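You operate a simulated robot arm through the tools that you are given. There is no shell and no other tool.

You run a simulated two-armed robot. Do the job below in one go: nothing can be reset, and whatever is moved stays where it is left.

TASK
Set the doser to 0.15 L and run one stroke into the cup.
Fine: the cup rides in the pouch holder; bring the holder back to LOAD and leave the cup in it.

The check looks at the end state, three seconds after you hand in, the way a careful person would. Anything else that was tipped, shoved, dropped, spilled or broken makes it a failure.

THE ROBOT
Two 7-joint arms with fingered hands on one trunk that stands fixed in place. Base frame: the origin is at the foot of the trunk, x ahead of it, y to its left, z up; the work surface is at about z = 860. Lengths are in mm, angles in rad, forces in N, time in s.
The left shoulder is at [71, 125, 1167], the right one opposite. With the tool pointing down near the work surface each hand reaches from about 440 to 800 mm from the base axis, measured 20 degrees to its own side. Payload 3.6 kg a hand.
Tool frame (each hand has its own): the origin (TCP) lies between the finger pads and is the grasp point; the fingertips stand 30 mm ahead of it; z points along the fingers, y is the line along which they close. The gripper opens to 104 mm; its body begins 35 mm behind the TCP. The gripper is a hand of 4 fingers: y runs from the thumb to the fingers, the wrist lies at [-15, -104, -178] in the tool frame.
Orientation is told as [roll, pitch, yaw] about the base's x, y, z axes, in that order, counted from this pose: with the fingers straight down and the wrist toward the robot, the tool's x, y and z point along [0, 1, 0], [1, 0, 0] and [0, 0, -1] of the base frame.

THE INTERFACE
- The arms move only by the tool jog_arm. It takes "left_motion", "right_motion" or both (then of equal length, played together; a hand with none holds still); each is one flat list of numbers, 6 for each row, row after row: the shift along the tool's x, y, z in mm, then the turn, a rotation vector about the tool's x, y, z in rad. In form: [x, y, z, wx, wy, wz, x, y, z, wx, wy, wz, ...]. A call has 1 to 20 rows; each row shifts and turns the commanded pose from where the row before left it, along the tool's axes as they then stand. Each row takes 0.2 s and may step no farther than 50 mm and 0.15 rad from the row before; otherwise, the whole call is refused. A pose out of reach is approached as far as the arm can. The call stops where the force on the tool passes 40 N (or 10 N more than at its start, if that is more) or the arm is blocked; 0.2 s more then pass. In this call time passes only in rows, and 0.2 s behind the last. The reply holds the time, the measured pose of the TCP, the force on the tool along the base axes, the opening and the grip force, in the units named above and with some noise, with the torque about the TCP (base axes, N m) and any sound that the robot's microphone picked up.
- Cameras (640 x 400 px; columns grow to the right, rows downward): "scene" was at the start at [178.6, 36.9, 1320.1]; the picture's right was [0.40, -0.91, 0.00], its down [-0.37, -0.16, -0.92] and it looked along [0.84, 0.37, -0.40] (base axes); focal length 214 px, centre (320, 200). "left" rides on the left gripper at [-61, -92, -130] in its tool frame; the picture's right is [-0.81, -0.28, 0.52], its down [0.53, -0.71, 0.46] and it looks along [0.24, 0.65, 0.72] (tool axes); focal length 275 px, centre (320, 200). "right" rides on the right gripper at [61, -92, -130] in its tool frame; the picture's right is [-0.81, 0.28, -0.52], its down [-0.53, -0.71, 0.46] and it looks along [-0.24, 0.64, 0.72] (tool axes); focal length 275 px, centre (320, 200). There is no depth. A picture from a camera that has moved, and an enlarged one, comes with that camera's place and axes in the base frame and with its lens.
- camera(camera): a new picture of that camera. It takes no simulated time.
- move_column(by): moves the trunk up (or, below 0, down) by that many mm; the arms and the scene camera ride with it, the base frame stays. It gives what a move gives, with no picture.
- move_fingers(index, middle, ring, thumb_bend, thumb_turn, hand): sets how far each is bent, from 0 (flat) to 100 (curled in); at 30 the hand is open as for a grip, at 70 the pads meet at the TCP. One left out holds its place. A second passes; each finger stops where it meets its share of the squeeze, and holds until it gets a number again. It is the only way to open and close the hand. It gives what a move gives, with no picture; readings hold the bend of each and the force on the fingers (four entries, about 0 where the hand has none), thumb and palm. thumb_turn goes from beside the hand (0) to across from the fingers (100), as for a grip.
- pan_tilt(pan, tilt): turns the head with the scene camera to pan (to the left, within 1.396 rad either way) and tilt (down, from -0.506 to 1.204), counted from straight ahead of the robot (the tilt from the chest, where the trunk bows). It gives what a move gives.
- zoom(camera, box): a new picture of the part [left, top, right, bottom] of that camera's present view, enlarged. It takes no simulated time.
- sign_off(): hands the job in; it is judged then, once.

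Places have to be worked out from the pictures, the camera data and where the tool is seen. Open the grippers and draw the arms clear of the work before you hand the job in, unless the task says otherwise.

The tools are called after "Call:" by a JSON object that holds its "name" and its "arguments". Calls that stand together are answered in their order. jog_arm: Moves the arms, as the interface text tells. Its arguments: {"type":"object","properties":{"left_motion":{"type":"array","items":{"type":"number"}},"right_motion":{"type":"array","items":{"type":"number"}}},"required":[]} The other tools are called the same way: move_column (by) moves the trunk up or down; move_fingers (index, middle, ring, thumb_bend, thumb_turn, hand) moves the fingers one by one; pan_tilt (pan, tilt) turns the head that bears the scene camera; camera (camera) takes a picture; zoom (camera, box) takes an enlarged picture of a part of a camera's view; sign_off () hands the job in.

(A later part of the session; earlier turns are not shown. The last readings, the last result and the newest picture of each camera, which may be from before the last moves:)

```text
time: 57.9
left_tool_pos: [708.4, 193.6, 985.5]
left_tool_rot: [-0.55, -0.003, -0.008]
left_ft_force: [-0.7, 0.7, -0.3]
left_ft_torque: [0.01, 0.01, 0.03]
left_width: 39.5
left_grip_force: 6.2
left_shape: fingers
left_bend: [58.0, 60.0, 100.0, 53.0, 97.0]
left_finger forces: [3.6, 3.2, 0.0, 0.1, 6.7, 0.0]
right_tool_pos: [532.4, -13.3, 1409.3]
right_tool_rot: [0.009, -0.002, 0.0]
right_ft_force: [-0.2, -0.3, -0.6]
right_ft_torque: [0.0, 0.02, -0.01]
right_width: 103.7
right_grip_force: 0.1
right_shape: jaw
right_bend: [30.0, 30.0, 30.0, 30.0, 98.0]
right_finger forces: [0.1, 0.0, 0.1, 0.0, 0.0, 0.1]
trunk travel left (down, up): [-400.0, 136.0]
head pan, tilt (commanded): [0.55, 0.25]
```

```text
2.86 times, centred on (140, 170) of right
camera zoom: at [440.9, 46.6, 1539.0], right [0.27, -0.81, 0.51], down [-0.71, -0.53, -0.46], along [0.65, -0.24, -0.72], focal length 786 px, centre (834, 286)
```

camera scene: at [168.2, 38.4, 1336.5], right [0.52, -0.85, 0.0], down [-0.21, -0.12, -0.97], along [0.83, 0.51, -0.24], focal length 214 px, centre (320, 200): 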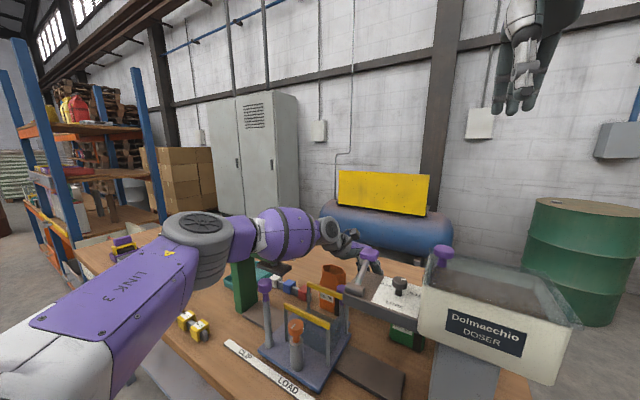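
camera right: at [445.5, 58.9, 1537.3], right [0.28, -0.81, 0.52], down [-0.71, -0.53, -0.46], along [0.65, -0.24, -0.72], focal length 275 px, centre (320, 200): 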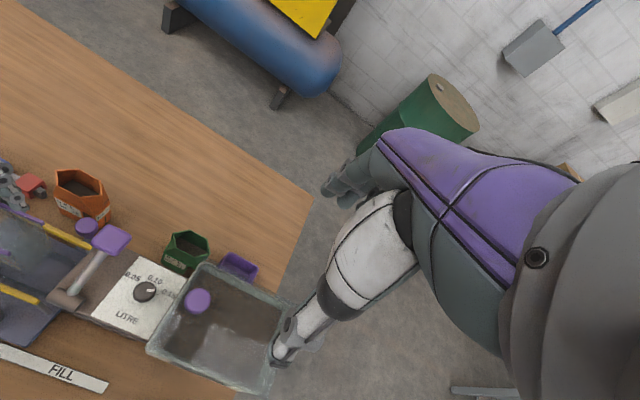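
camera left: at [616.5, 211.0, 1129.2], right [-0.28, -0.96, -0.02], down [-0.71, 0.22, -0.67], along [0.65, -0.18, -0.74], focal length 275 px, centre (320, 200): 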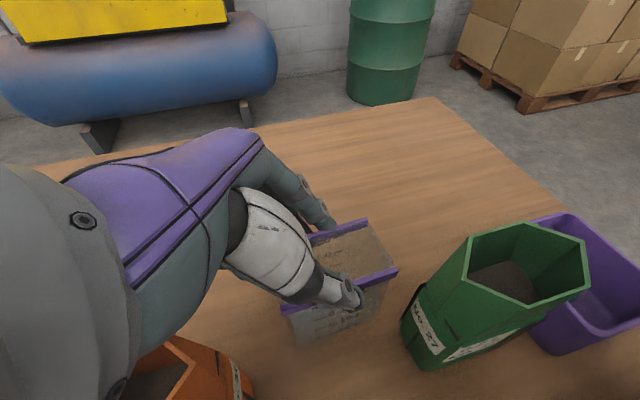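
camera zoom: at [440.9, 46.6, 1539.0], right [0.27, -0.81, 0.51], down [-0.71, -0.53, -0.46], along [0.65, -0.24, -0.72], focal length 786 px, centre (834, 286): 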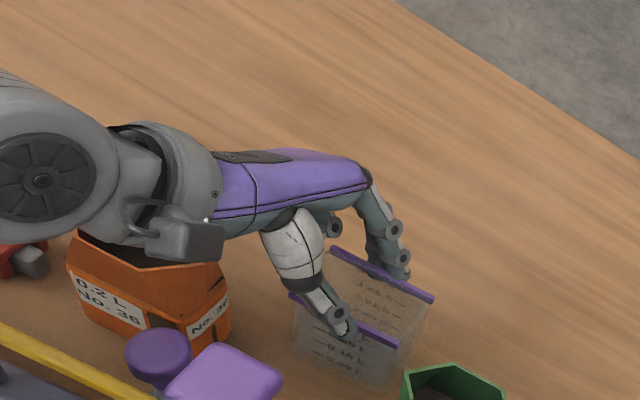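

The whole trunk has been deflected: the left forearm must be leaning on the clip press. I back off at once along the reverse path.

Call:
{"name": "jog_arm", "arguments": {"left_motion": [-1.8, 0, -2.8, 0, 0, 0, -5.3, 0, -8.5, 0, 0, 0, -5.5, 0, -8.8, 0, 0, 0, 0, -26, 0, 0, 0, 0, 0, -25, 0, 0, 0, 0]}}

Call:
{"name": "camera", "arguments": {"camera": "scene"}}

Call:
{"name": "zoom", "arguments": {"camera": "scene", "box": [200, 190, 360, 340]}}

```text
time: 59.1
left_tool_pos: [660.5, 204.5, 1005.2]
left_tool_rot: [-0.558, 0.001, -0.002]
left_ft_force: [0.3, 0.3, -0.5]
left_ft_torque: [0.0, -0.01, 0.04]
left_width: 39.4
left_grip_force: 7.1
left_shape: fingers
left_bend: [58.0, 60.0, 100.0, 53.0, 97.0]
left_finger forces: [3.6, 3.2, 0.0, 0.0, 6.8, 0.0]
right_tool_pos: [538.5, -2.6, 1407.4]
right_tool_rot: [0.0, -0.001, 0.0]
right_ft_force: [0.0, -0.5, 0.3]
right_ft_torque: [0.02, -0.03, 0.04]
right_width: 103.9
right_grip_force: 0.1
right_shape: jaw
right_bend: [30.0, 30.0, 30.0, 30.0, 98.0]
right_finger forces: [0.0, 0.1, 0.0, 0.0, 0.1, 0.1]
trunk travel left (down, up): [-400.0, 136.0]
head pan, tilt (commanded): [0.55, 0.25]
```

```text
taken
camera scene: at [173.5, 47.6, 1335.5], right [0.52, -0.85, 0.0], down [-0.21, -0.13, -0.97], along [0.83, 0.51, -0.25], focal length 214 px, centre (320, 200)
```

scene: 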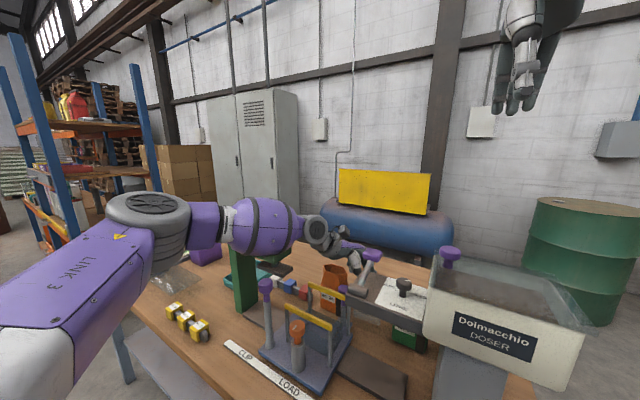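

```text
2.67 times, centred on (280, 265) of scene
camera zoom: at [173.5, 47.6, 1335.5], right [0.52, -0.85, 0.0], down [-0.21, -0.13, -0.97], along [0.83, 0.51, -0.25], focal length 572 px, centre (427, 27)
```

zoom: 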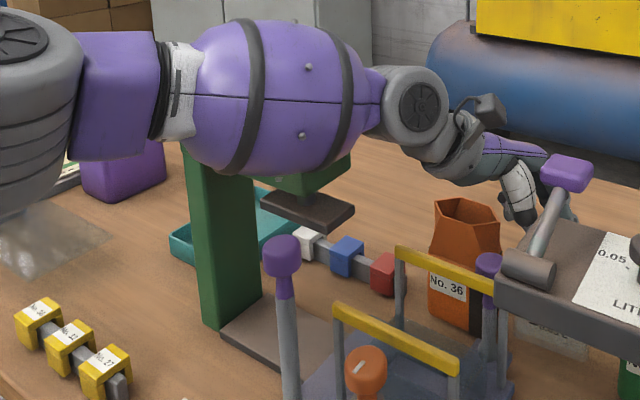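

Backing off restored the trunk. Better plan: return the cup to its original (proven) spot, slide the holder ~37 mm toward FILL so the press isn't in the way, then regrip and place. I lower the cup back now.

Call:
{"name": "jog_arm", "arguments": {"left_motion": [5, 0, 9, 0, 0, 0, 5, 0, 9, 0, 0, 0, 3.5, 0, 6, 0, 0, 0]}}

Call:
{"name": "camera", "arguments": {"camera": "left"}}

Call:
{"name": "zoom", "arguments": {"camera": "scene", "box": [320, 220, 440, 340]}}

```text
time: 59.9
left_tool_pos: [660.4, 201.7, 979.5]
left_tool_rot: [-0.555, -0.002, -0.005]
left_ft_force: [0.1, -0.8, 0.4]
left_ft_torque: [0.05, -0.01, 0.0]
left_width: 39.8
left_grip_force: 6.9
left_shape: fingers
left_bend: [58.0, 60.0, 100.0, 53.0, 97.0]
left_finger forces: [3.6, 3.3, 0.0, 0.0, 6.7, 0.0]
right_tool_pos: [536.9, -2.2, 1408.6]
right_tool_rot: [0.002, -0.001, 0.001]
right_ft_force: [-0.9, -0.3, -0.4]
right_ft_torque: [-0.01, -0.01, 0.03]
right_width: 103.9
right_grip_force: 0.0
right_shape: jaw
right_bend: [30.0, 30.0, 30.0, 30.0, 98.0]
right_finger forces: [0.1, 0.0, 0.0, 0.0, 0.1, 0.0]
trunk travel left (down, up): [-400.0, 136.0]
head pan, tilt (commanded): [0.55, 0.25]
```

```text
taken
camera left: at [568.6, 220.4, 1122.6], right [-0.28, -0.96, -0.01], down [-0.71, 0.21, -0.67], along [0.65, -0.18, -0.74], focal length 275 px, centre (320, 200)
```

left: 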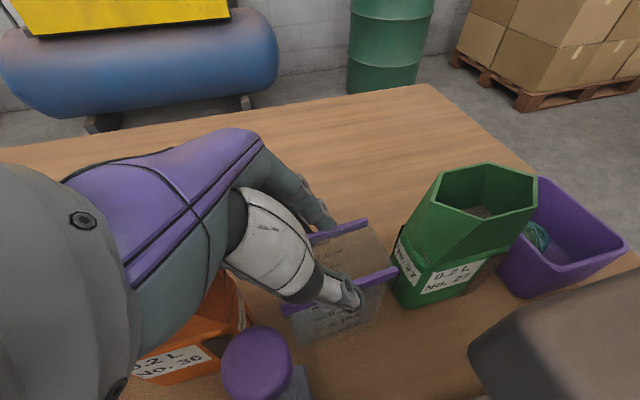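

```text
3.33 times, centred on (380, 280) of scene
camera zoom: at [172.0, 47.5, 1335.9], right [0.52, -0.85, 0.0], down [-0.21, -0.13, -0.97], along [0.83, 0.51, -0.25], focal length 715 px, centre (120, -67)
```

zoom: 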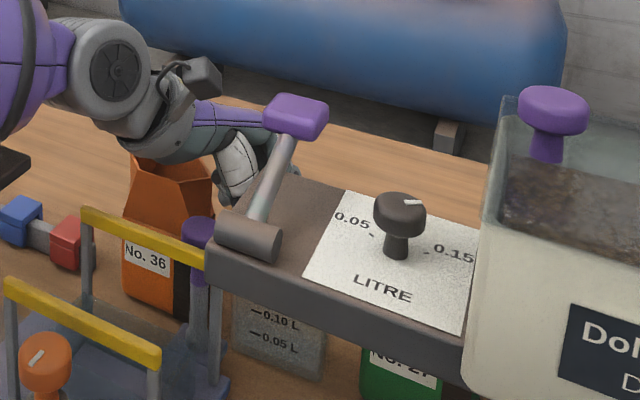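

A slight trunk deflection (~2 mm) shows the forearm just brushing the press at this low pose; next time I'll raise the trunk first. I lower the last 2–3 mm and release the cup.

Call:
{"name": "jog_arm", "arguments": {"left_motion": [1.3, 0, 2.1, 0, 0, 0]}}

Call:
{"name": "move_fingers", "arguments": {"hand": "left", "index": 52, "middle": 52, "thumb_bend": 50}}

Call:
{"name": "move_fingers", "arguments": {"hand": "left", "index": 43, "middle": 43, "thumb_bend": 43}}

Call:
{"name": "zoom", "arguments": {"camera": "right", "box": [60, 120, 220, 260]}}

```text
time: 60.3
left_tool_pos: [660.5, 202.3, 976.5]
left_tool_rot: [-0.554, -0.003, -0.002]
left_ft_force: [0.8, -0.7, 0.0]
left_ft_torque: [0.01, -0.01, -0.03]
left_width: 39.5
left_grip_force: 6.9
left_shape: fingers
left_bend: [58.0, 60.0, 100.0, 53.0, 97.0]
left_finger forces: [3.6, 3.2, 0.1, 0.1, 6.8, 0.1]
right_tool_pos: [537.6, -3.1, 1409.1]
right_tool_rot: [0.001, -0.002, 0.0]
right_ft_force: [-0.3, 0.5, 0.6]
right_ft_torque: [-0.01, -0.01, -0.02]
right_width: 103.9
right_grip_force: 0.1
right_shape: jaw
right_bend: [30.0, 30.0, 30.0, 30.0, 98.0]
right_finger forces: [0.1, 0.0, 0.1, 0.0, 0.0, 0.0]
trunk travel left (down, up): [-400.0, 136.0]
head pan, tilt (commanded): [0.55, 0.25]
```

```text
time: 61.3
left_tool_pos: [659.7, 202.3, 977.5]
left_tool_rot: [-0.557, -0.001, -0.005]
left_ft_force: [-0.6, -0.9, -0.2]
left_ft_torque: [0.01, -0.01, -0.03]
left_width: 49.4
left_grip_force: 0.3
left_shape: fingers
left_bend: [52.0, 52.0, 100.0, 50.0, 97.0]
left_finger forces: [0.0, 0.1, 0.0, 0.0, 0.2, 0.0]
right_tool_pos: [536.4, -3.1, 1407.9]
right_tool_rot: [0.002, -0.002, 0.0]
right_ft_force: [0.0, 0.2, 0.3]
right_ft_torque: [0.02, -0.01, 0.03]
right_width: 103.9
right_grip_force: 0.1
right_shape: jaw
right_bend: [30.0, 30.0, 30.0, 30.0, 98.0]
right_finger forces: [0.0, 0.0, 0.0, 0.0, 0.0, 0.1]
trunk travel left (down, up): [-400.0, 136.0]
head pan, tilt (commanded): [0.55, 0.25]
```

```text
time: 62.3
left_tool_pos: [659.7, 201.5, 977.1]
left_tool_rot: [-0.557, -0.002, -0.001]
left_ft_force: [-0.9, 0.4, -0.4]
left_ft_torque: [0.0, 0.02, -0.02]
left_width: 69.8
left_grip_force: 0.1
left_shape: fingers
left_bend: [43.0, 43.0, 100.0, 43.0, 97.0]
left_finger forces: [0.0, 0.1, 0.1, 0.1, 0.0, 0.0]
right_tool_pos: [535.5, -3.8, 1407.3]
right_tool_rot: [0.001, -0.001, 0.0]
right_ft_force: [-0.2, 0.6, -0.8]
right_ft_torque: [-0.01, 0.01, -0.01]
right_width: 104.0
right_grip_force: 0.2
right_shape: jaw
right_bend: [30.0, 30.0, 30.0, 30.0, 98.0]
right_finger forces: [0.0, 0.0, 0.0, 0.0, 0.1, 0.0]
trunk travel left (down, up): [-400.0, 136.0]
head pan, tilt (commanded): [0.55, 0.25]
```

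```text
2.86 times, centred on (140, 190) of right
camera zoom: at [444.9, 56.3, 1537.6], right [0.27, -0.81, 0.52], down [-0.71, -0.53, -0.46], along [0.65, -0.24, -0.72], focal length 786 px, centre (834, 229)
```

zoom: 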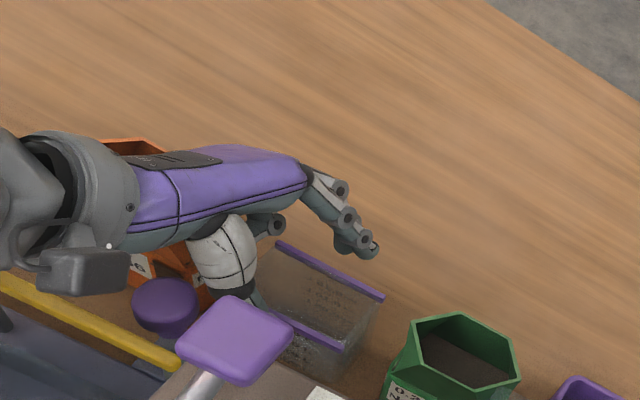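

The cup stands free. I raise the trunk 100 mm, which lifts the hand straight off the cup and gives the forearm more height over the press.

Call:
{"name": "move_column", "arguments": {"by": 100}}

Call:
{"name": "camera", "arguments": {"camera": "scene"}}

Call:
{"name": "camera", "arguments": {"camera": "left"}}

Call:
{"name": "camera", "arguments": {"camera": "right"}}

```text
time: 63.6
left_tool_pos: [662.7, 203.7, 1073.4]
left_tool_rot: [-0.56, 0.001, -0.002]
left_ft_force: [0.3, -0.8, 0.3]
left_ft_torque: [-0.02, 0.03, 0.0]
left_width: 69.7
left_grip_force: 0.1
left_shape: fingers
left_bend: [43.0, 43.0, 100.0, 43.0, 97.0]
left_finger forces: [0.1, 0.0, 0.0, 0.0, 0.1, 0.0]
right_tool_pos: [540.9, -1.4, 1504.8]
right_tool_rot: [0.001, 0.002, 0.001]
right_ft_force: [0.3, 1.4, 0.6]
right_ft_torque: [-0.04, 0.02, 0.01]
right_width: 103.6
right_grip_force: 0.0
right_shape: jaw
right_bend: [30.0, 30.0, 30.0, 30.0, 98.0]
right_finger forces: [0.1, 0.0, 0.0, 0.0, 0.0, 0.1]
trunk travel left (down, up): [-500.0, 36.0]
head pan, tilt (commanded): [0.55, 0.25]
```

```text
taken
camera scene: at [120.6, 48.6, 1449.9], right [0.52, -0.85, 0.0], down [-0.21, -0.13, -0.97], along [0.83, 0.51, -0.25], focal length 214 px, centre (320, 200)
```

scene: 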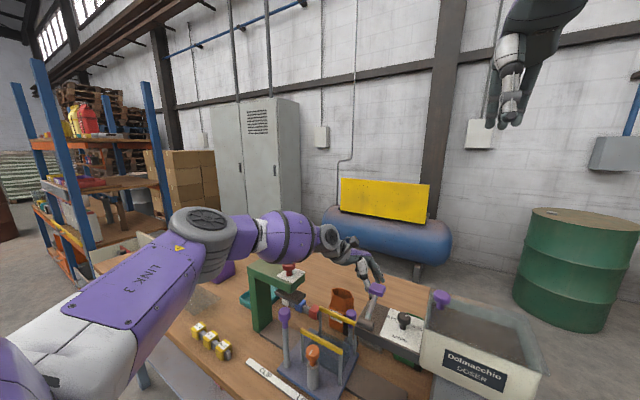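

```text
taken
camera left: at [570.7, 221.7, 1217.5], right [-0.28, -0.96, -0.01], down [-0.71, 0.21, -0.67], along [0.64, -0.18, -0.74], focal length 275 px, centre (320, 200)
```

left: 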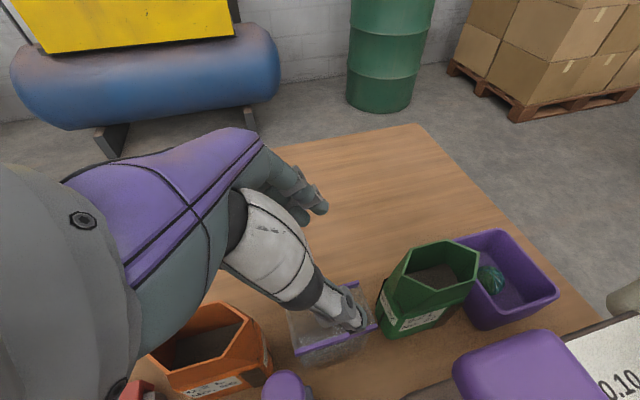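

```text
taken
camera right: at [448.8, 58.3, 1635.0], right [0.28, -0.81, 0.52], down [-0.71, -0.53, -0.45], along [0.64, -0.24, -0.73], focal length 275 px, centre (320, 200)
```

right: 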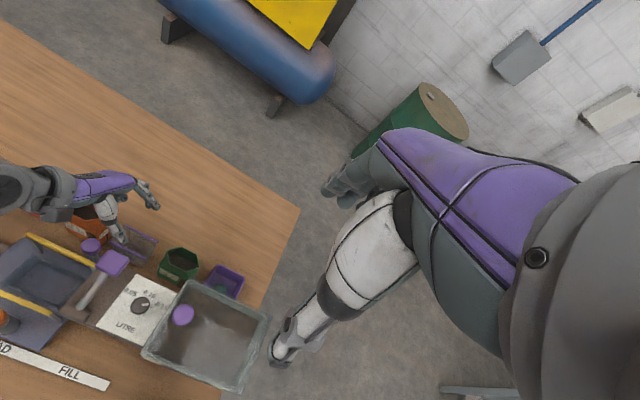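

Call:
{"name": "zoom", "arguments": {"camera": "scene", "box": [230, 240, 350, 350]}}

Call:
{"name": "zoom", "arguments": {"camera": "scene", "box": [230, 290, 370, 400]}}

```text
3.64 times, centred on (290, 295) of scene
camera zoom: at [120.6, 48.6, 1449.9], right [0.52, -0.85, 0.0], down [-0.21, -0.13, -0.97], along [0.83, 0.51, -0.25], focal length 780 px, centre (429, -146)
```

zoom: 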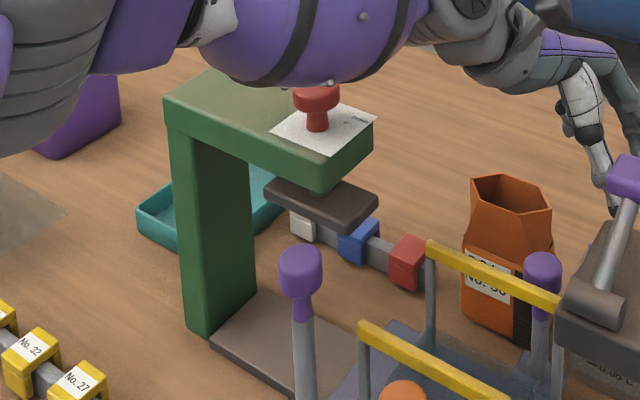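

```text
3.64 times, centred on (300, 345) of scene
camera zoom: at [120.6, 48.6, 1449.9], right [0.52, -0.85, 0.0], down [-0.21, -0.13, -0.97], along [0.83, 0.51, -0.25], focal length 780 px, centre (393, -327)
```

zoom: 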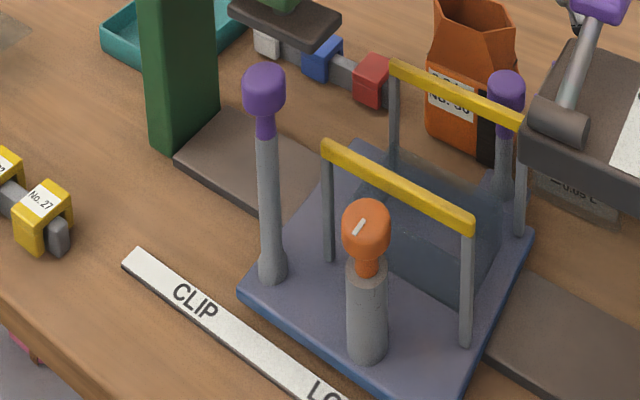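

The press looks undisturbed. Now I raise the left hand, unroll it and carry it over to the holder's front purple post to slide the holder a little toward FILL (and test whether it moves freely).

Call:
{"name": "jog_arm", "arguments": {"left_motion": [-18, 0, -29, 0, 0, 0, -18, 0, -29, 0, 0, 0, -16, 0, -25, 0, 0, 0, 0, 0, 0, 0, 0.14, 0, 0, 0, 0, 0, 0.14, 0, 0, 0, 0, 0, 0.14, 0, 0, 0, 0, 0, 0.14, 0, 25, -34, 0, 0, 0, 0, 25, -34, 0, 0, 0, 0, 25, -34, 0, 0, 0, 0, 25, -34, 0, 0, 0, 0, 25, -34, 0, 0, 0, 0, 25, -34, 0, 0, 0, 0]}}

Call:
{"name": "move_fingers", "arguments": {"hand": "left", "index": 44, "middle": 100, "ring": 100, "thumb_bend": 44}}

Call:
{"name": "jog_arm", "arguments": {"left_motion": [0, 0, 0, 0, 0, 0.131, 0, 0, 0, 0, 0, 0.131, 0, 0, 0, 0, 0, 0.131, 0, 0, 0, 0, 0, 0.131, 0, 0, 0, 0, 0, 0.131, 0, 0, 0, 0, 0, 0.131, 0, 0, 0, 0, 0, 0.131, 0, 0, 0, 0, 0, 0.13]}}

Call:
{"name": "camera", "arguments": {"camera": "scene"}}

Call:
{"name": "camera", "arguments": {"camera": "left"}}

Call:
{"name": "camera", "arguments": {"camera": "right"}}

```text
time: 66.4
left_tool_pos: [458.2, 355.4, 1173.5]
left_tool_rot: [0.0, -0.003, -0.004]
left_ft_force: [0.5, -0.4, 0.0]
left_ft_torque: [-0.03, -0.01, 0.02]
left_width: 69.9
left_grip_force: 0.1
left_shape: fingers
left_bend: [43.0, 43.0, 100.0, 43.0, 97.0]
left_finger forces: [0.0, 0.0, 0.0, 0.1, 0.1, 0.1]
right_tool_pos: [538.6, -0.6, 1506.9]
right_tool_rot: [0.001, -0.002, 0.001]
right_ft_force: [-0.6, 0.3, 0.7]
right_ft_torque: [-0.05, 0.01, -0.02]
right_width: 103.8
right_grip_force: 0.1
right_shape: jaw
right_bend: [30.0, 30.0, 30.0, 30.0, 98.0]
right_finger forces: [0.0, 0.0, 0.0, 0.1, 0.0, 0.0]
trunk travel left (down, up): [-500.0, 36.0]
head pan, tilt (commanded): [0.55, 0.25]
```

```text
time: 67.4
left_tool_pos: [456.0, 354.5, 1173.5]
left_tool_rot: [0.002, -0.001, -0.003]
left_ft_force: [0.0, 1.1, 0.0]
left_ft_torque: [0.01, -0.02, 0.0]
left_width: 68.2
left_grip_force: 0.1
left_shape: fingers
left_bend: [44.0, 100.0, 100.0, 44.0, 97.0]
left_finger forces: [0.0, 0.0, 0.1, 0.0, 0.1, 0.0]
right_tool_pos: [538.0, -1.0, 1506.7]
right_tool_rot: [0.0, 0.0, 0.0]
right_ft_force: [-0.1, 0.3, 0.6]
right_ft_torque: [0.0, 0.02, -0.01]
right_width: 103.6
right_grip_force: 0.0
right_shape: jaw
right_bend: [30.0, 30.0, 30.0, 30.0, 98.0]
right_finger forces: [0.0, 0.0, 0.0, 0.0, 0.0, 0.0]
trunk travel left (down, up): [-500.0, 36.0]
head pan, tilt (commanded): [0.55, 0.25]
```

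```text
time: 69.2
left_tool_pos: [457.9, 354.1, 1174.3]
left_tool_rot: [0.003, 0.0, -1.052]
left_ft_force: [-0.5, 0.1, -0.6]
left_ft_torque: [-0.01, -0.03, -0.02]
left_width: 68.1
left_grip_force: 0.0
left_shape: fingers
left_bend: [44.0, 100.0, 100.0, 44.0, 97.0]
left_finger forces: [0.1, 0.1, 0.1, 0.0, 0.0, 0.0]
right_tool_pos: [539.1, -0.5, 1506.2]
right_tool_rot: [0.0, 0.0, 0.001]
right_ft_force: [-0.9, 0.1, 0.2]
right_ft_torque: [-0.02, 0.01, 0.07]
right_width: 103.6
right_grip_force: 0.0
right_shape: jaw
right_bend: [30.0, 30.0, 30.0, 30.0, 98.0]
right_finger forces: [0.0, 0.0, 0.1, 0.1, 0.0, 0.1]
trunk travel left (down, up): [-500.0, 36.0]
head pan, tilt (commanded): [0.55, 0.25]
```

```text
taken
camera scene: at [120.2, 48.4, 1450.1], right [0.52, -0.85, 0.0], down [-0.21, -0.13, -0.97], along [0.83, 0.51, -0.25], focal length 214 px, centre (320, 200)
```

scene: 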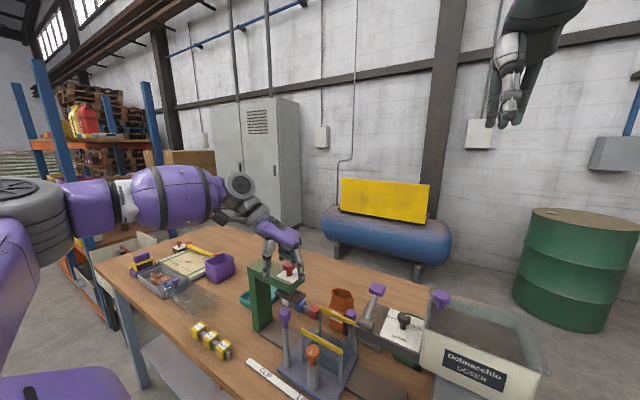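

```text
taken
camera left: at [359.8, 403.6, 1304.8], right [-0.84, -0.16, -0.52], down [0.11, 0.88, -0.45], along [0.53, -0.44, -0.72], focal length 275 px, centre (320, 200)
```

left: 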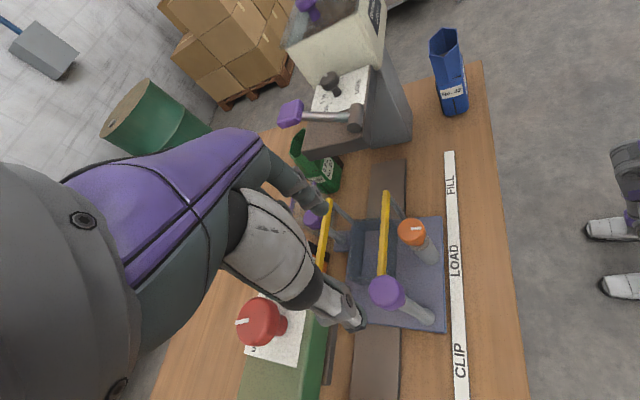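

```text
taken
camera right: at [447.5, 58.2, 1636.2], right [0.28, -0.81, 0.52], down [-0.71, -0.53, -0.46], along [0.64, -0.24, -0.72], focal length 275 px, centre (320, 200)
```

right: 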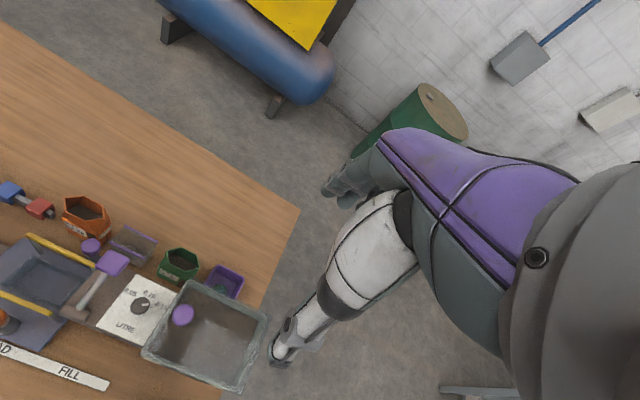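

The post knob sits almost exactly under the grasp point (≈[455,356]). I lower in steps to get the knob between thumb and index, watching the clearance to the press.

Call:
{"name": "jog_arm", "arguments": {"left_motion": [-1, -2, 30, 0, 0, 0, 0, 0, 30, 0, 0, 0, 0, 0, 20, 0, 0, 0]}}

Call:
{"name": "camera", "arguments": {"camera": "left"}}

Call:
{"name": "zoom", "arguments": {"camera": "scene", "box": [220, 200, 380, 360]}}

```text
time: 70.0
left_tool_pos: [456.8, 355.2, 1094.1]
left_tool_rot: [0.002, 0.003, -1.051]
left_ft_force: [0.1, 0.4, -0.3]
left_ft_torque: [-0.03, 0.01, 0.0]
left_width: 68.0
left_grip_force: 0.2
left_shape: fingers
left_bend: [44.0, 100.0, 100.0, 44.0, 97.0]
left_finger forces: [0.0, 0.0, 0.1, 0.0, 0.0, 0.1]
right_tool_pos: [538.6, -0.7, 1507.4]
right_tool_rot: [0.0, 0.0, 0.002]
right_ft_force: [0.0, -0.1, -0.7]
right_ft_torque: [0.0, 0.0, -0.02]
right_width: 104.0
right_grip_force: 0.0
right_shape: jaw
right_bend: [30.0, 30.0, 30.0, 30.0, 98.0]
right_finger forces: [0.0, 0.0, 0.0, 0.0, 0.1, 0.0]
trunk travel left (down, up): [-500.0, 36.0]
head pan, tilt (commanded): [0.55, 0.25]
```

```text
taken
camera left: at [357.5, 404.9, 1224.7], right [-0.84, -0.16, -0.52], down [0.11, 0.88, -0.45], along [0.53, -0.44, -0.72], focal length 275 px, centre (320, 200)
```

left: 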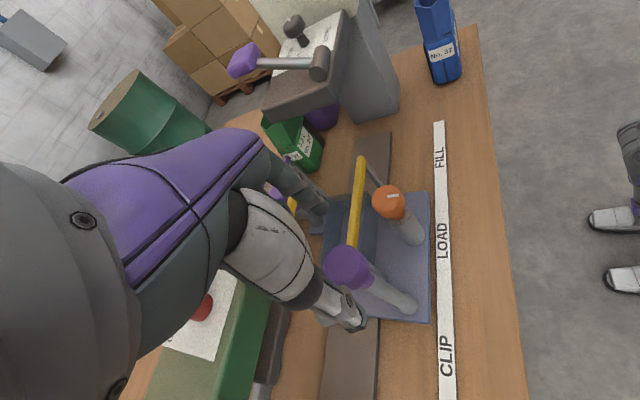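

```text
2.50 times, centred on (300, 280) of scene
camera zoom: at [119.8, 48.6, 1450.1], right [0.52, -0.85, 0.0], down [-0.21, -0.13, -0.97], along [0.83, 0.51, -0.25], focal length 536 px, centre (370, 0)
```

zoom: 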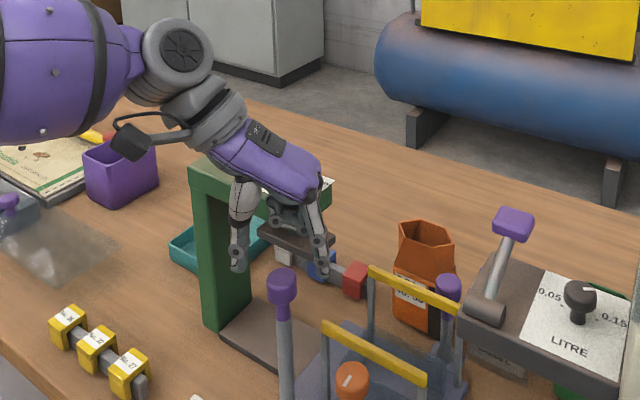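

The palm edge would come close to the press's red knob at this yaw; turning to −90° gives more room. I rotate here (still above the knob), then check.

Call:
{"name": "jog_arm", "arguments": {"left_motion": [0, 0, 0, 0, 0, 0.131, 0, 0, 0, 0, 0, 0.131, 0, 0, 0, 0, 0, 0.131, 0, 0, 0, 0, 0, 0.131]}}

Call:
{"name": "camera", "arguments": {"camera": "left"}}

Call:
{"name": "zoom", "arguments": {"camera": "scene", "box": [220, 200, 380, 360]}}

```text
time: 71.0
left_tool_pos: [455.7, 354.7, 1093.3]
left_tool_rot: [0.0, 0.0, -1.574]
left_ft_force: [0.4, -0.1, 0.5]
left_ft_torque: [0.02, -0.01, 0.0]
left_width: 68.0
left_grip_force: 0.2
left_shape: fingers
left_bend: [44.0, 100.0, 100.0, 44.0, 97.0]
left_finger forces: [0.0, 0.0, 0.0, 0.1, 0.0, 0.0]
right_tool_pos: [538.8, -2.1, 1505.8]
right_tool_rot: [0.001, 0.002, 0.0]
right_ft_force: [-0.2, -0.5, 0.5]
right_ft_torque: [0.0, 0.01, -0.01]
right_width: 103.8
right_grip_force: 0.0
right_shape: jaw
right_bend: [30.0, 30.0, 30.0, 30.0, 98.0]
right_finger forces: [0.0, 0.0, 0.0, 0.0, 0.0, 0.0]
trunk travel left (down, up): [-500.0, 36.0]
head pan, tilt (commanded): [0.55, 0.25]
```

```text
taken
camera left: at [395.7, 447.7, 1224.8], right [-0.81, 0.28, -0.52], down [0.54, 0.71, -0.45], along [0.24, -0.65, -0.73], focal length 275 px, centre (320, 200)
```

left: 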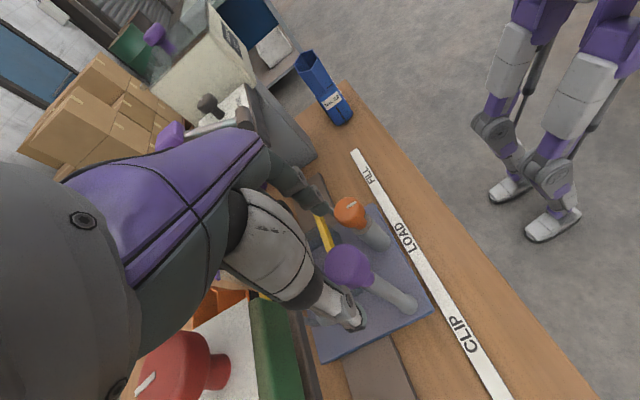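

```text
2.50 times, centred on (300, 280) of scene
camera zoom: at [120.2, 48.3, 1450.1], right [0.52, -0.85, 0.0], down [-0.21, -0.13, -0.97], along [0.83, 0.51, -0.25], focal length 536 px, centre (370, 0)
```

zoom: 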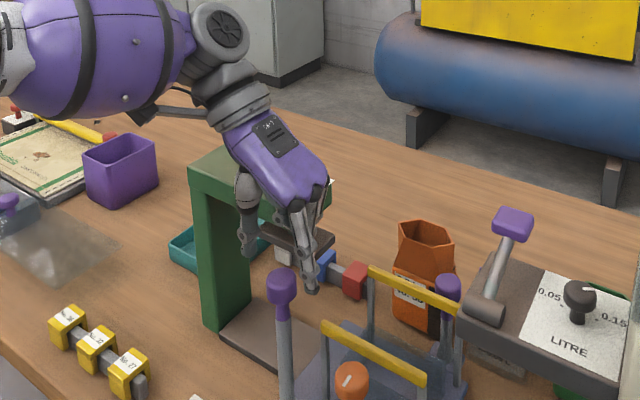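

Call:
{"name": "jog_arm", "arguments": {"left_motion": [0, 0, 16, 0, 0, 0, 0, 0, 16, 0, 0, 0]}}

Call:
{"name": "camera", "arguments": {"camera": "left"}}

Call:
{"name": "zoom", "arguments": {"camera": "scene", "box": [220, 200, 380, 360]}}

```text
time: 71.6
left_tool_pos: [456.7, 355.4, 1062.3]
left_tool_rot: [-0.001, 0.003, -1.575]
left_ft_force: [-0.1, 0.2, -0.1]
left_ft_torque: [-0.02, 0.01, 0.03]
left_width: 67.9
left_grip_force: 0.2
left_shape: fingers
left_bend: [44.0, 100.0, 100.0, 44.0, 97.0]
left_finger forces: [0.1, 0.0, 0.1, 0.0, 0.0, 0.0]
right_tool_pos: [539.7, -0.9, 1505.8]
right_tool_rot: [0.0, 0.0, 0.001]
right_ft_force: [0.5, 0.2, -0.4]
right_ft_torque: [0.01, 0.01, 0.02]
right_width: 103.9
right_grip_force: 0.2
right_shape: jaw
right_bend: [30.0, 30.0, 30.0, 30.0, 98.0]
right_finger forces: [0.1, 0.1, 0.1, 0.0, 0.0, 0.1]
trunk travel left (down, up): [-500.0, 36.0]
head pan, tilt (commanded): [0.55, 0.25]
```

```text
taken
camera left: at [395.2, 447.5, 1193.0], right [-0.81, 0.28, -0.52], down [0.54, 0.71, -0.45], along [0.24, -0.64, -0.73], focal length 275 px, centre (320, 200)
```

left: 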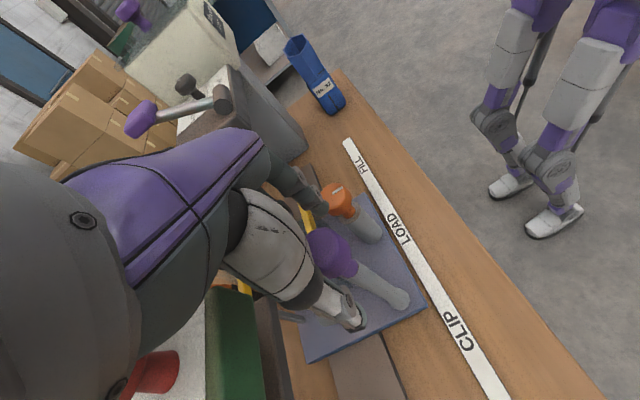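

```text
2.50 times, centred on (300, 280) of scene
camera zoom: at [119.8, 48.6, 1450.1], right [0.52, -0.85, 0.0], down [-0.21, -0.13, -0.97], along [0.83, 0.51, -0.25], focal length 536 px, centre (370, 0)
```

zoom: 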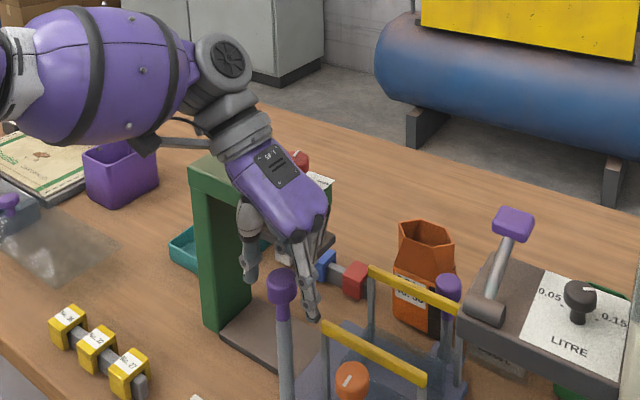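

The post knob lies between thumb and index. I close them on it.

Call:
{"name": "move_fingers", "arguments": {"hand": "left", "index": 62, "thumb_bend": 62}}

Call:
{"name": "camera", "arguments": {"camera": "left"}}

```text
time: 72.6
left_tool_pos: [455.3, 354.9, 1061.9]
left_tool_rot: [-0.001, 0.001, -1.576]
left_ft_force: [-0.2, 0.4, -0.3]
left_ft_torque: [0.03, -0.01, 0.01]
left_width: 26.3
left_grip_force: 1.2
left_shape: fingers
left_bend: [61.0, 100.0, 100.0, 60.0, 97.0]
left_finger forces: [1.2, 0.0, 0.0, 0.0, 1.7, 0.0]
right_tool_pos: [538.1, -1.7, 1506.3]
right_tool_rot: [0.0, 0.001, -0.001]
right_ft_force: [0.6, 0.0, -0.4]
right_ft_torque: [0.01, 0.02, -0.01]
right_width: 103.6
right_grip_force: 0.0
right_shape: jaw
right_bend: [30.0, 30.0, 30.0, 30.0, 98.0]
right_finger forces: [0.0, 0.0, 0.0, 0.0, 0.0, 0.0]
trunk travel left (down, up): [-500.0, 36.0]
head pan, tilt (commanded): [0.55, 0.25]
```

```text
taken
camera left: at [395.1, 447.4, 1193.2], right [-0.81, 0.28, -0.52], down [0.54, 0.71, -0.45], along [0.24, -0.64, -0.73], focal length 275 px, centre (320, 200)
```

left: 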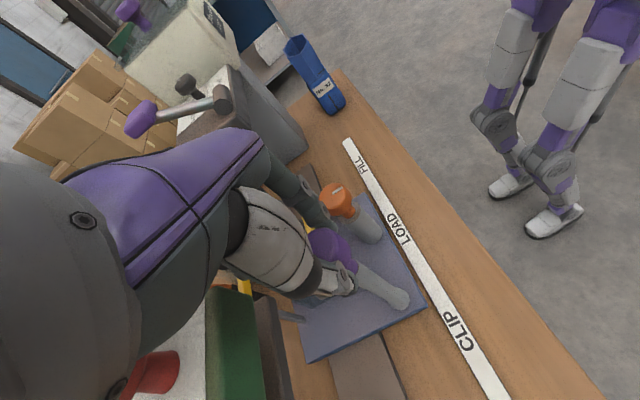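

Call:
{"name": "move_fingers", "arguments": {"hand": "left", "index": 70, "thumb_bend": 70}}

Call:
{"name": "jog_arm", "arguments": {"left_motion": [0, 4, 0, 0, 0, 0, 0, 4, 0, 0, 0, 0, 0, 2, 0, 0, 0, 0]}}

Call:
{"name": "camera", "arguments": {"camera": "left"}}

Call:
{"name": "zoom", "arguments": {"camera": "scene", "box": [240, 260, 400, 400]}}

```text
time: 73.6
left_tool_pos: [456.2, 355.2, 1061.7]
left_tool_rot: [-0.002, 0.0, -1.574]
left_ft_force: [-0.2, 0.3, -1.0]
left_ft_torque: [-0.01, -0.02, 0.03]
left_width: 23.7
left_grip_force: 6.3
left_shape: fingers
left_bend: [61.0, 100.0, 100.0, 62.0, 97.0]
left_finger forces: [6.2, 0.0, 0.0, 0.0, 6.5, 0.1]
right_tool_pos: [538.0, -0.7, 1507.7]
right_tool_rot: [0.002, 0.0, 0.0]
right_ft_force: [0.7, 0.6, -0.6]
right_ft_torque: [0.03, -0.02, 0.02]
right_width: 103.9
right_grip_force: 0.0
right_shape: jaw
right_bend: [30.0, 30.0, 30.0, 30.0, 98.0]
right_finger forces: [0.0, 0.0, 0.1, 0.0, 0.1, 0.0]
trunk travel left (down, up): [-500.0, 36.0]
head pan, tilt (commanded): [0.55, 0.25]
```

```text
time: 74.4
left_tool_pos: [457.1, 345.1, 1062.3]
left_tool_rot: [0.0, 0.002, -1.575]
left_ft_force: [-0.4, 1.6, 0.5]
left_ft_torque: [0.02, 0.02, 0.02]
left_width: 23.8
left_grip_force: 6.7
left_shape: fingers
left_bend: [62.0, 100.0, 100.0, 62.0, 97.0]
left_finger forces: [6.3, 0.0, 0.1, 0.0, 7.6, 0.0]
right_tool_pos: [538.7, -1.2, 1507.2]
right_tool_rot: [-0.001, 0.002, -0.001]
right_ft_force: [0.2, 1.4, -0.9]
right_ft_torque: [0.0, 0.0, 0.01]
right_width: 103.8
right_grip_force: 0.0
right_shape: jaw
right_bend: [30.0, 30.0, 30.0, 30.0, 98.0]
right_finger forces: [0.1, 0.0, 0.1, 0.1, 0.0, 0.0]
trunk travel left (down, up): [-500.0, 36.0]
head pan, tilt (commanded): [0.55, 0.25]
```

```text
taken
camera left: at [395.0, 437.4, 1192.9], right [-0.81, 0.28, -0.52], down [0.54, 0.71, -0.45], along [0.24, -0.64, -0.73], focal length 275 px, centre (320, 200)
```

left: 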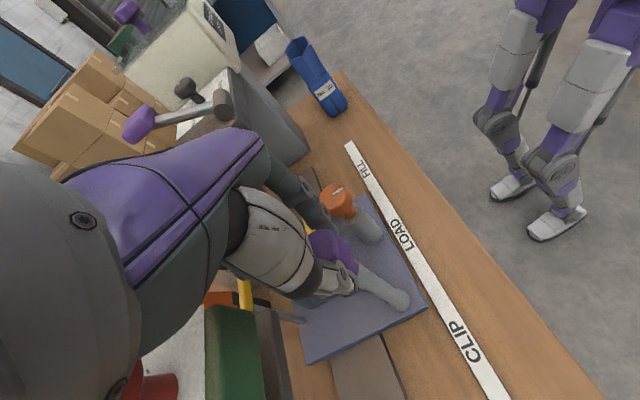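

```text
2.86 times, centred on (320, 330) of scene
camera zoom: at [119.7, 48.8, 1450.2], right [0.52, -0.85, 0.0], down [-0.21, -0.13, -0.97], along [0.83, 0.51, -0.25], focal length 613 px, centre (320, -171)
```

zoom: 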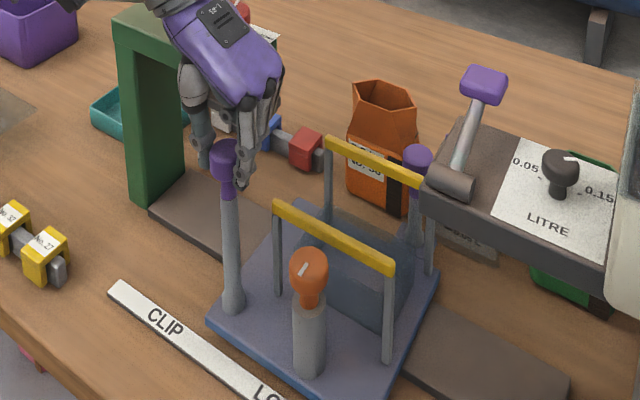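

The holder slides freely with ~1.6 N — no lock. I slide it further so the well centre comes to about y≈232.

Call:
{"name": "jog_arm", "arguments": {"left_motion": [0, 7, 0, 0, 0, 0, 0, 7, 0, 0, 0, 0, 0, 7, 0, 0, 0, 0, 0, 6, 0, 0, 0, 0]}}

Call:
{"name": "zoom", "arguments": {"camera": "scene", "box": [240, 260, 400, 400]}}

Call:
{"name": "camera", "arguments": {"camera": "right"}}

```text
time: 75.4
left_tool_pos: [455.9, 317.5, 1061.7]
left_tool_rot: [0.001, 0.001, -1.573]
left_ft_force: [-0.2, 0.9, 0.4]
left_ft_torque: [0.06, 0.01, -0.02]
left_width: 23.6
left_grip_force: 7.4
left_shape: fingers
left_bend: [62.0, 100.0, 100.0, 62.0, 97.0]
left_finger forces: [6.2, 0.0, 0.0, 0.1, 7.5, 0.0]
right_tool_pos: [538.4, -0.7, 1506.2]
right_tool_rot: [-0.001, 0.001, 0.0]
right_ft_force: [-1.3, 0.2, -0.4]
right_ft_torque: [0.0, 0.0, -0.03]
right_width: 104.2
right_grip_force: 0.0
right_shape: jaw
right_bend: [30.0, 30.0, 30.0, 30.0, 98.0]
right_finger forces: [0.1, 0.0, 0.0, 0.0, 0.0, 0.0]
trunk travel left (down, up): [-500.0, 36.0]
head pan, tilt (commanded): [0.55, 0.25]
```

```text
2.86 times, centred on (320, 330) of scene
camera zoom: at [119.6, 48.5, 1450.2], right [0.52, -0.85, 0.0], down [-0.21, -0.13, -0.97], along [0.83, 0.51, -0.25], focal length 613 px, centre (320, -171)
```

zoom: 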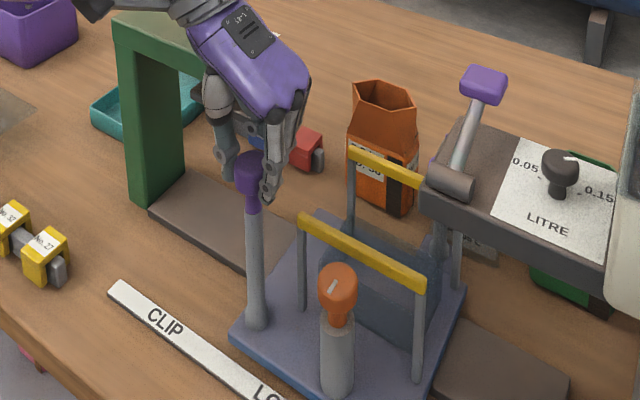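

```text
taken
camera right: at [446.8, 58.3, 1636.4], right [0.28, -0.81, 0.52], down [-0.71, -0.53, -0.46], along [0.65, -0.24, -0.72], focal length 275 px, centre (320, 200)
```

right: 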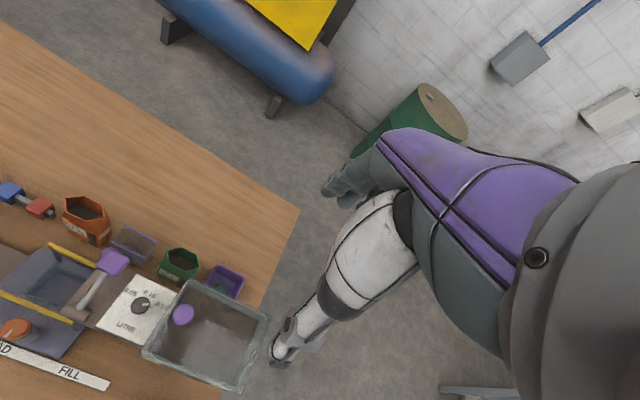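

The holder follows; the well centre is now ≈y 231. I release the post, lift off and go back for the cup with the same 32° lean.

Call:
{"name": "move_fingers", "arguments": {"hand": "left", "index": 46, "thumb_bend": 46}}

Call:
{"name": "jog_arm", "arguments": {"left_motion": [0, 0, -30, 0, 0, 0, 0, 0, -40, 0, 0, 0, 0, 0, -40, 0, 0, 0, 0, 0, 0, 0, 0, -0.131, 0, 0, 0, 0, 0, -0.131, 0, 0, 0, 0, 0, -0.131, 0, 0, 0, 0, 0, -0.131, 0, 0, 0, 0, 0, -0.131, 0, 0, 0, 0, 0, -0.131, 0, 0, 0, 0, 0, -0.131, 0, 0, 0, 0, 0, -0.131, 0, 0, 0, 0, 0, -0.131, 0, 0, 0, 0, 0, -0.131, 0, 0, 0, 0, 0, -0.131, 0, 0, 0, 0, 0, -0.131]}}

Call:
{"name": "move_fingers", "arguments": {"hand": "left", "index": 43, "middle": 43, "ring": 100, "thumb_bend": 43}}

Call:
{"name": "camera", "arguments": {"camera": "left"}}

Call:
{"name": "zoom", "arguments": {"camera": "right", "box": [0, 170, 200, 330]}}

```text
time: 76.4
left_tool_pos: [455.3, 318.4, 1061.2]
left_tool_rot: [0.0, 0.003, -1.574]
left_ft_force: [0.5, 0.1, -0.4]
left_ft_torque: [0.02, 0.01, 0.03]
left_width: 62.2
left_grip_force: 0.1
left_shape: fingers
left_bend: [46.0, 100.0, 100.0, 46.0, 97.0]
left_finger forces: [0.1, 0.1, 0.0, 0.1, 0.0, 0.1]
right_tool_pos: [538.4, -2.1, 1506.7]
right_tool_rot: [0.001, 0.0, 0.0]
right_ft_force: [0.2, 1.0, 0.8]
right_ft_torque: [-0.01, 0.02, 0.0]
right_width: 103.6
right_grip_force: 0.0
right_shape: jaw
right_bend: [30.0, 30.0, 30.0, 30.0, 98.0]
right_finger forces: [0.0, 0.0, 0.0, 0.0, 0.0, 0.0]
trunk travel left (down, up): [-500.0, 36.0]
head pan, tilt (commanded): [0.55, 0.25]
```

```text
time: 79.6
left_tool_pos: [455.3, 318.1, 1171.1]
left_tool_rot: [0.002, -0.003, 0.0]
left_ft_force: [0.5, -0.9, 0.2]
left_ft_torque: [0.03, -0.01, -0.01]
left_width: 61.7
left_grip_force: 0.1
left_shape: fingers
left_bend: [46.0, 100.0, 100.0, 46.0, 97.0]
left_finger forces: [0.0, 0.0, 0.0, 0.1, 0.0, 0.0]
right_tool_pos: [537.8, -1.8, 1507.0]
right_tool_rot: [0.0, 0.0, 0.0]
right_ft_force: [-0.2, 0.7, 0.4]
right_ft_torque: [-0.01, 0.02, 0.02]
right_width: 104.2
right_grip_force: 0.1
right_shape: jaw
right_bend: [30.0, 30.0, 30.0, 30.0, 98.0]
right_finger forces: [0.1, 0.0, 0.0, 0.0, 0.0, 0.0]
trunk travel left (down, up): [-500.0, 36.0]
head pan, tilt (commanded): [0.55, 0.25]
```

```text
time: 80.6
left_tool_pos: [456.8, 318.1, 1171.5]
left_tool_rot: [0.002, 0.0, -0.001]
left_ft_force: [0.5, 0.0, 0.6]
left_ft_torque: [-0.01, 0.02, -0.03]
left_width: 69.6
left_grip_force: 0.1
left_shape: fingers
left_bend: [43.0, 43.0, 100.0, 43.0, 97.0]
left_finger forces: [0.0, 0.0, 0.1, 0.1, 0.1, 0.0]
right_tool_pos: [538.6, -1.5, 1507.2]
right_tool_rot: [0.002, -0.001, 0.002]
right_ft_force: [-0.1, 0.2, -0.1]
right_ft_torque: [0.02, -0.01, -0.01]
right_width: 103.6
right_grip_force: 0.1
right_shape: jaw
right_bend: [30.0, 30.0, 30.0, 30.0, 98.0]
right_finger forces: [0.0, 0.0, 0.0, 0.1, 0.1, 0.0]
trunk travel left (down, up): [-500.0, 36.0]
head pan, tilt (commanded): [0.55, 0.25]
```

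```text
taken
camera left: at [364.3, 257.3, 1302.3], right [-0.28, -0.81, -0.52], down [-0.71, 0.53, -0.45], along [0.65, 0.24, -0.72], focal length 275 px, centre (320, 200)
```

left: 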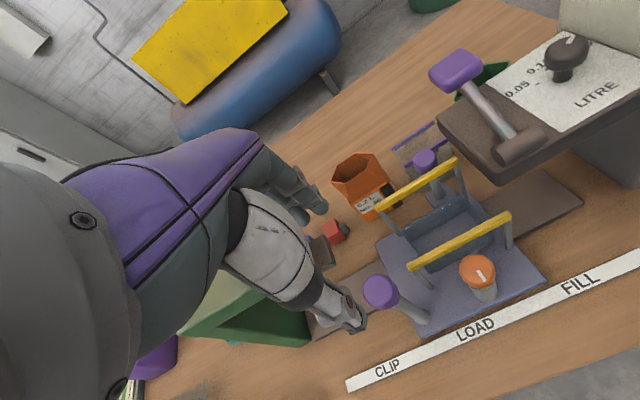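

```text
2.50 times, centred on (100, 250) of right
camera zoom: at [447.0, 58.2, 1636.4], right [0.28, -0.81, 0.52], down [-0.71, -0.53, -0.46], along [0.64, -0.24, -0.72], focal length 688 px, centre (870, 75)
```

zoom: 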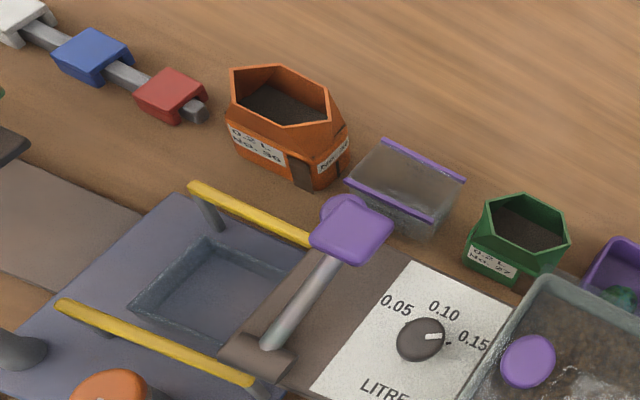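

From this view the dial clearly points at the 0.15 tick. However, the holder's back post would now be in the way of my thumb when picking the cup, so I'll move the holder on to FILL for the pick (also checking that station), and afterwards push it back with the right hand. I regrip the post.

Call:
{"name": "move_fingers", "arguments": {"hand": "left", "index": 44, "middle": 100, "ring": 100, "thumb_bend": 44}}

Call:
{"name": "jog_arm", "arguments": {"left_motion": [0, 0, 0, 0, 0, 0.131, 0, 0, 0, 0, 0, 0.131, 0, 0, 0, 0, 0, 0.131, 0, 0, 0, 0, 0, 0.131, 0, 0, 0, 0, 0, 0.131, 0, 0, 0, 0, 0, 0.131, 0, 0, 0, 0, 0, 0.131, 0, 0, 0, 0, 0, 0.131, 0, 0, 0, 0, 0, 0.131, 0, 0, 0, 0, 0, 0.131, 0, 0, 0, 0, 0, 0.131, 0, 0, 0, 0, 0, 0.131, 0, 0, 40, 0, 0, 0, 0, 0, 40, 0, 0, 0, 0, 0, 29, 0, 0, 0]}}

Call:
{"name": "camera", "arguments": {"camera": "left"}}

Call:
{"name": "zoom", "arguments": {"camera": "scene", "box": [240, 240, 400, 380]}}

```text
time: 81.6
left_tool_pos: [455.8, 319.3, 1170.6]
left_tool_rot: [0.002, 0.0, -0.001]
left_ft_force: [-0.2, -0.1, 0.5]
left_ft_torque: [-0.03, 0.02, 0.01]
left_width: 68.3
left_grip_force: 0.1
left_shape: fingers
left_bend: [44.0, 100.0, 100.0, 44.0, 97.0]
left_finger forces: [0.1, 0.1, 0.0, 0.0, 0.0, 0.0]
right_tool_pos: [537.9, -2.0, 1508.1]
right_tool_rot: [-0.001, -0.001, 0.001]
right_ft_force: [-0.1, 0.0, 0.1]
right_ft_torque: [0.0, 0.0, 0.01]
right_width: 103.9
right_grip_force: 0.0
right_shape: jaw
right_bend: [30.0, 30.0, 30.0, 30.0, 98.0]
right_finger forces: [0.0, 0.0, 0.1, 0.1, 0.0, 0.0]
trunk travel left (down, up): [-500.0, 36.0]
head pan, tilt (commanded): [0.55, 0.25]
```

```text
time: 84.8
left_tool_pos: [455.5, 318.0, 1063.0]
left_tool_rot: [0.0, 0.001, -1.574]
left_ft_force: [0.0, 0.1, 0.7]
left_ft_torque: [0.02, -0.03, -0.02]
left_width: 68.2
left_grip_force: 0.1
left_shape: fingers
left_bend: [44.0, 100.0, 100.0, 44.0, 97.0]
left_finger forces: [0.0, 0.1, 0.0, 0.1, 0.1, 0.0]
right_tool_pos: [539.5, -2.1, 1506.2]
right_tool_rot: [0.0, 0.001, -0.001]
right_ft_force: [-0.5, 0.3, 0.3]
right_ft_torque: [0.01, -0.02, 0.04]
right_width: 103.5
right_grip_force: 0.0
right_shape: jaw
right_bend: [30.0, 30.0, 30.0, 30.0, 98.0]
right_finger forces: [0.0, 0.0, 0.1, 0.1, 0.1, 0.1]
trunk travel left (down, up): [-500.0, 36.0]
head pan, tilt (commanded): [0.55, 0.25]
```

```text
taken
camera left: at [395.1, 410.9, 1193.8], right [-0.81, 0.28, -0.52], down [0.54, 0.71, -0.45], along [0.24, -0.64, -0.73], focal length 275 px, centre (320, 200)
```

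left: 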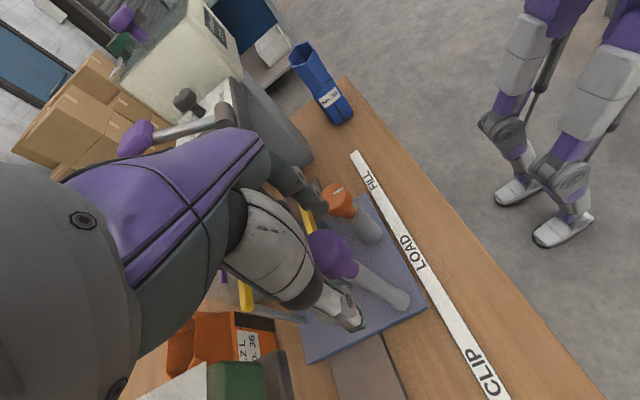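

```text
2.86 times, centred on (320, 310) of scene
camera zoom: at [120.0, 48.7, 1450.1], right [0.52, -0.85, 0.0], down [-0.21, -0.13, -0.97], along [0.83, 0.51, -0.25], focal length 613 px, centre (320, -114)
```

zoom: 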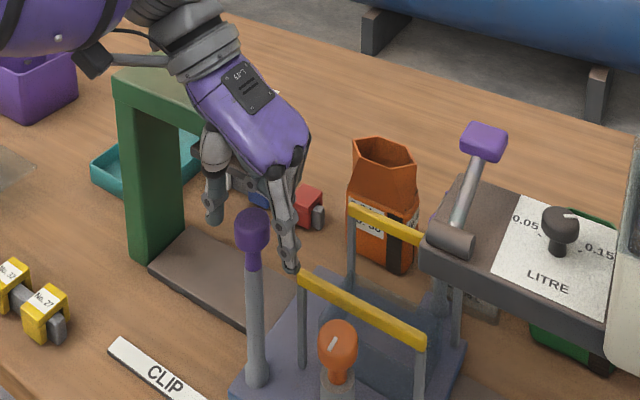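

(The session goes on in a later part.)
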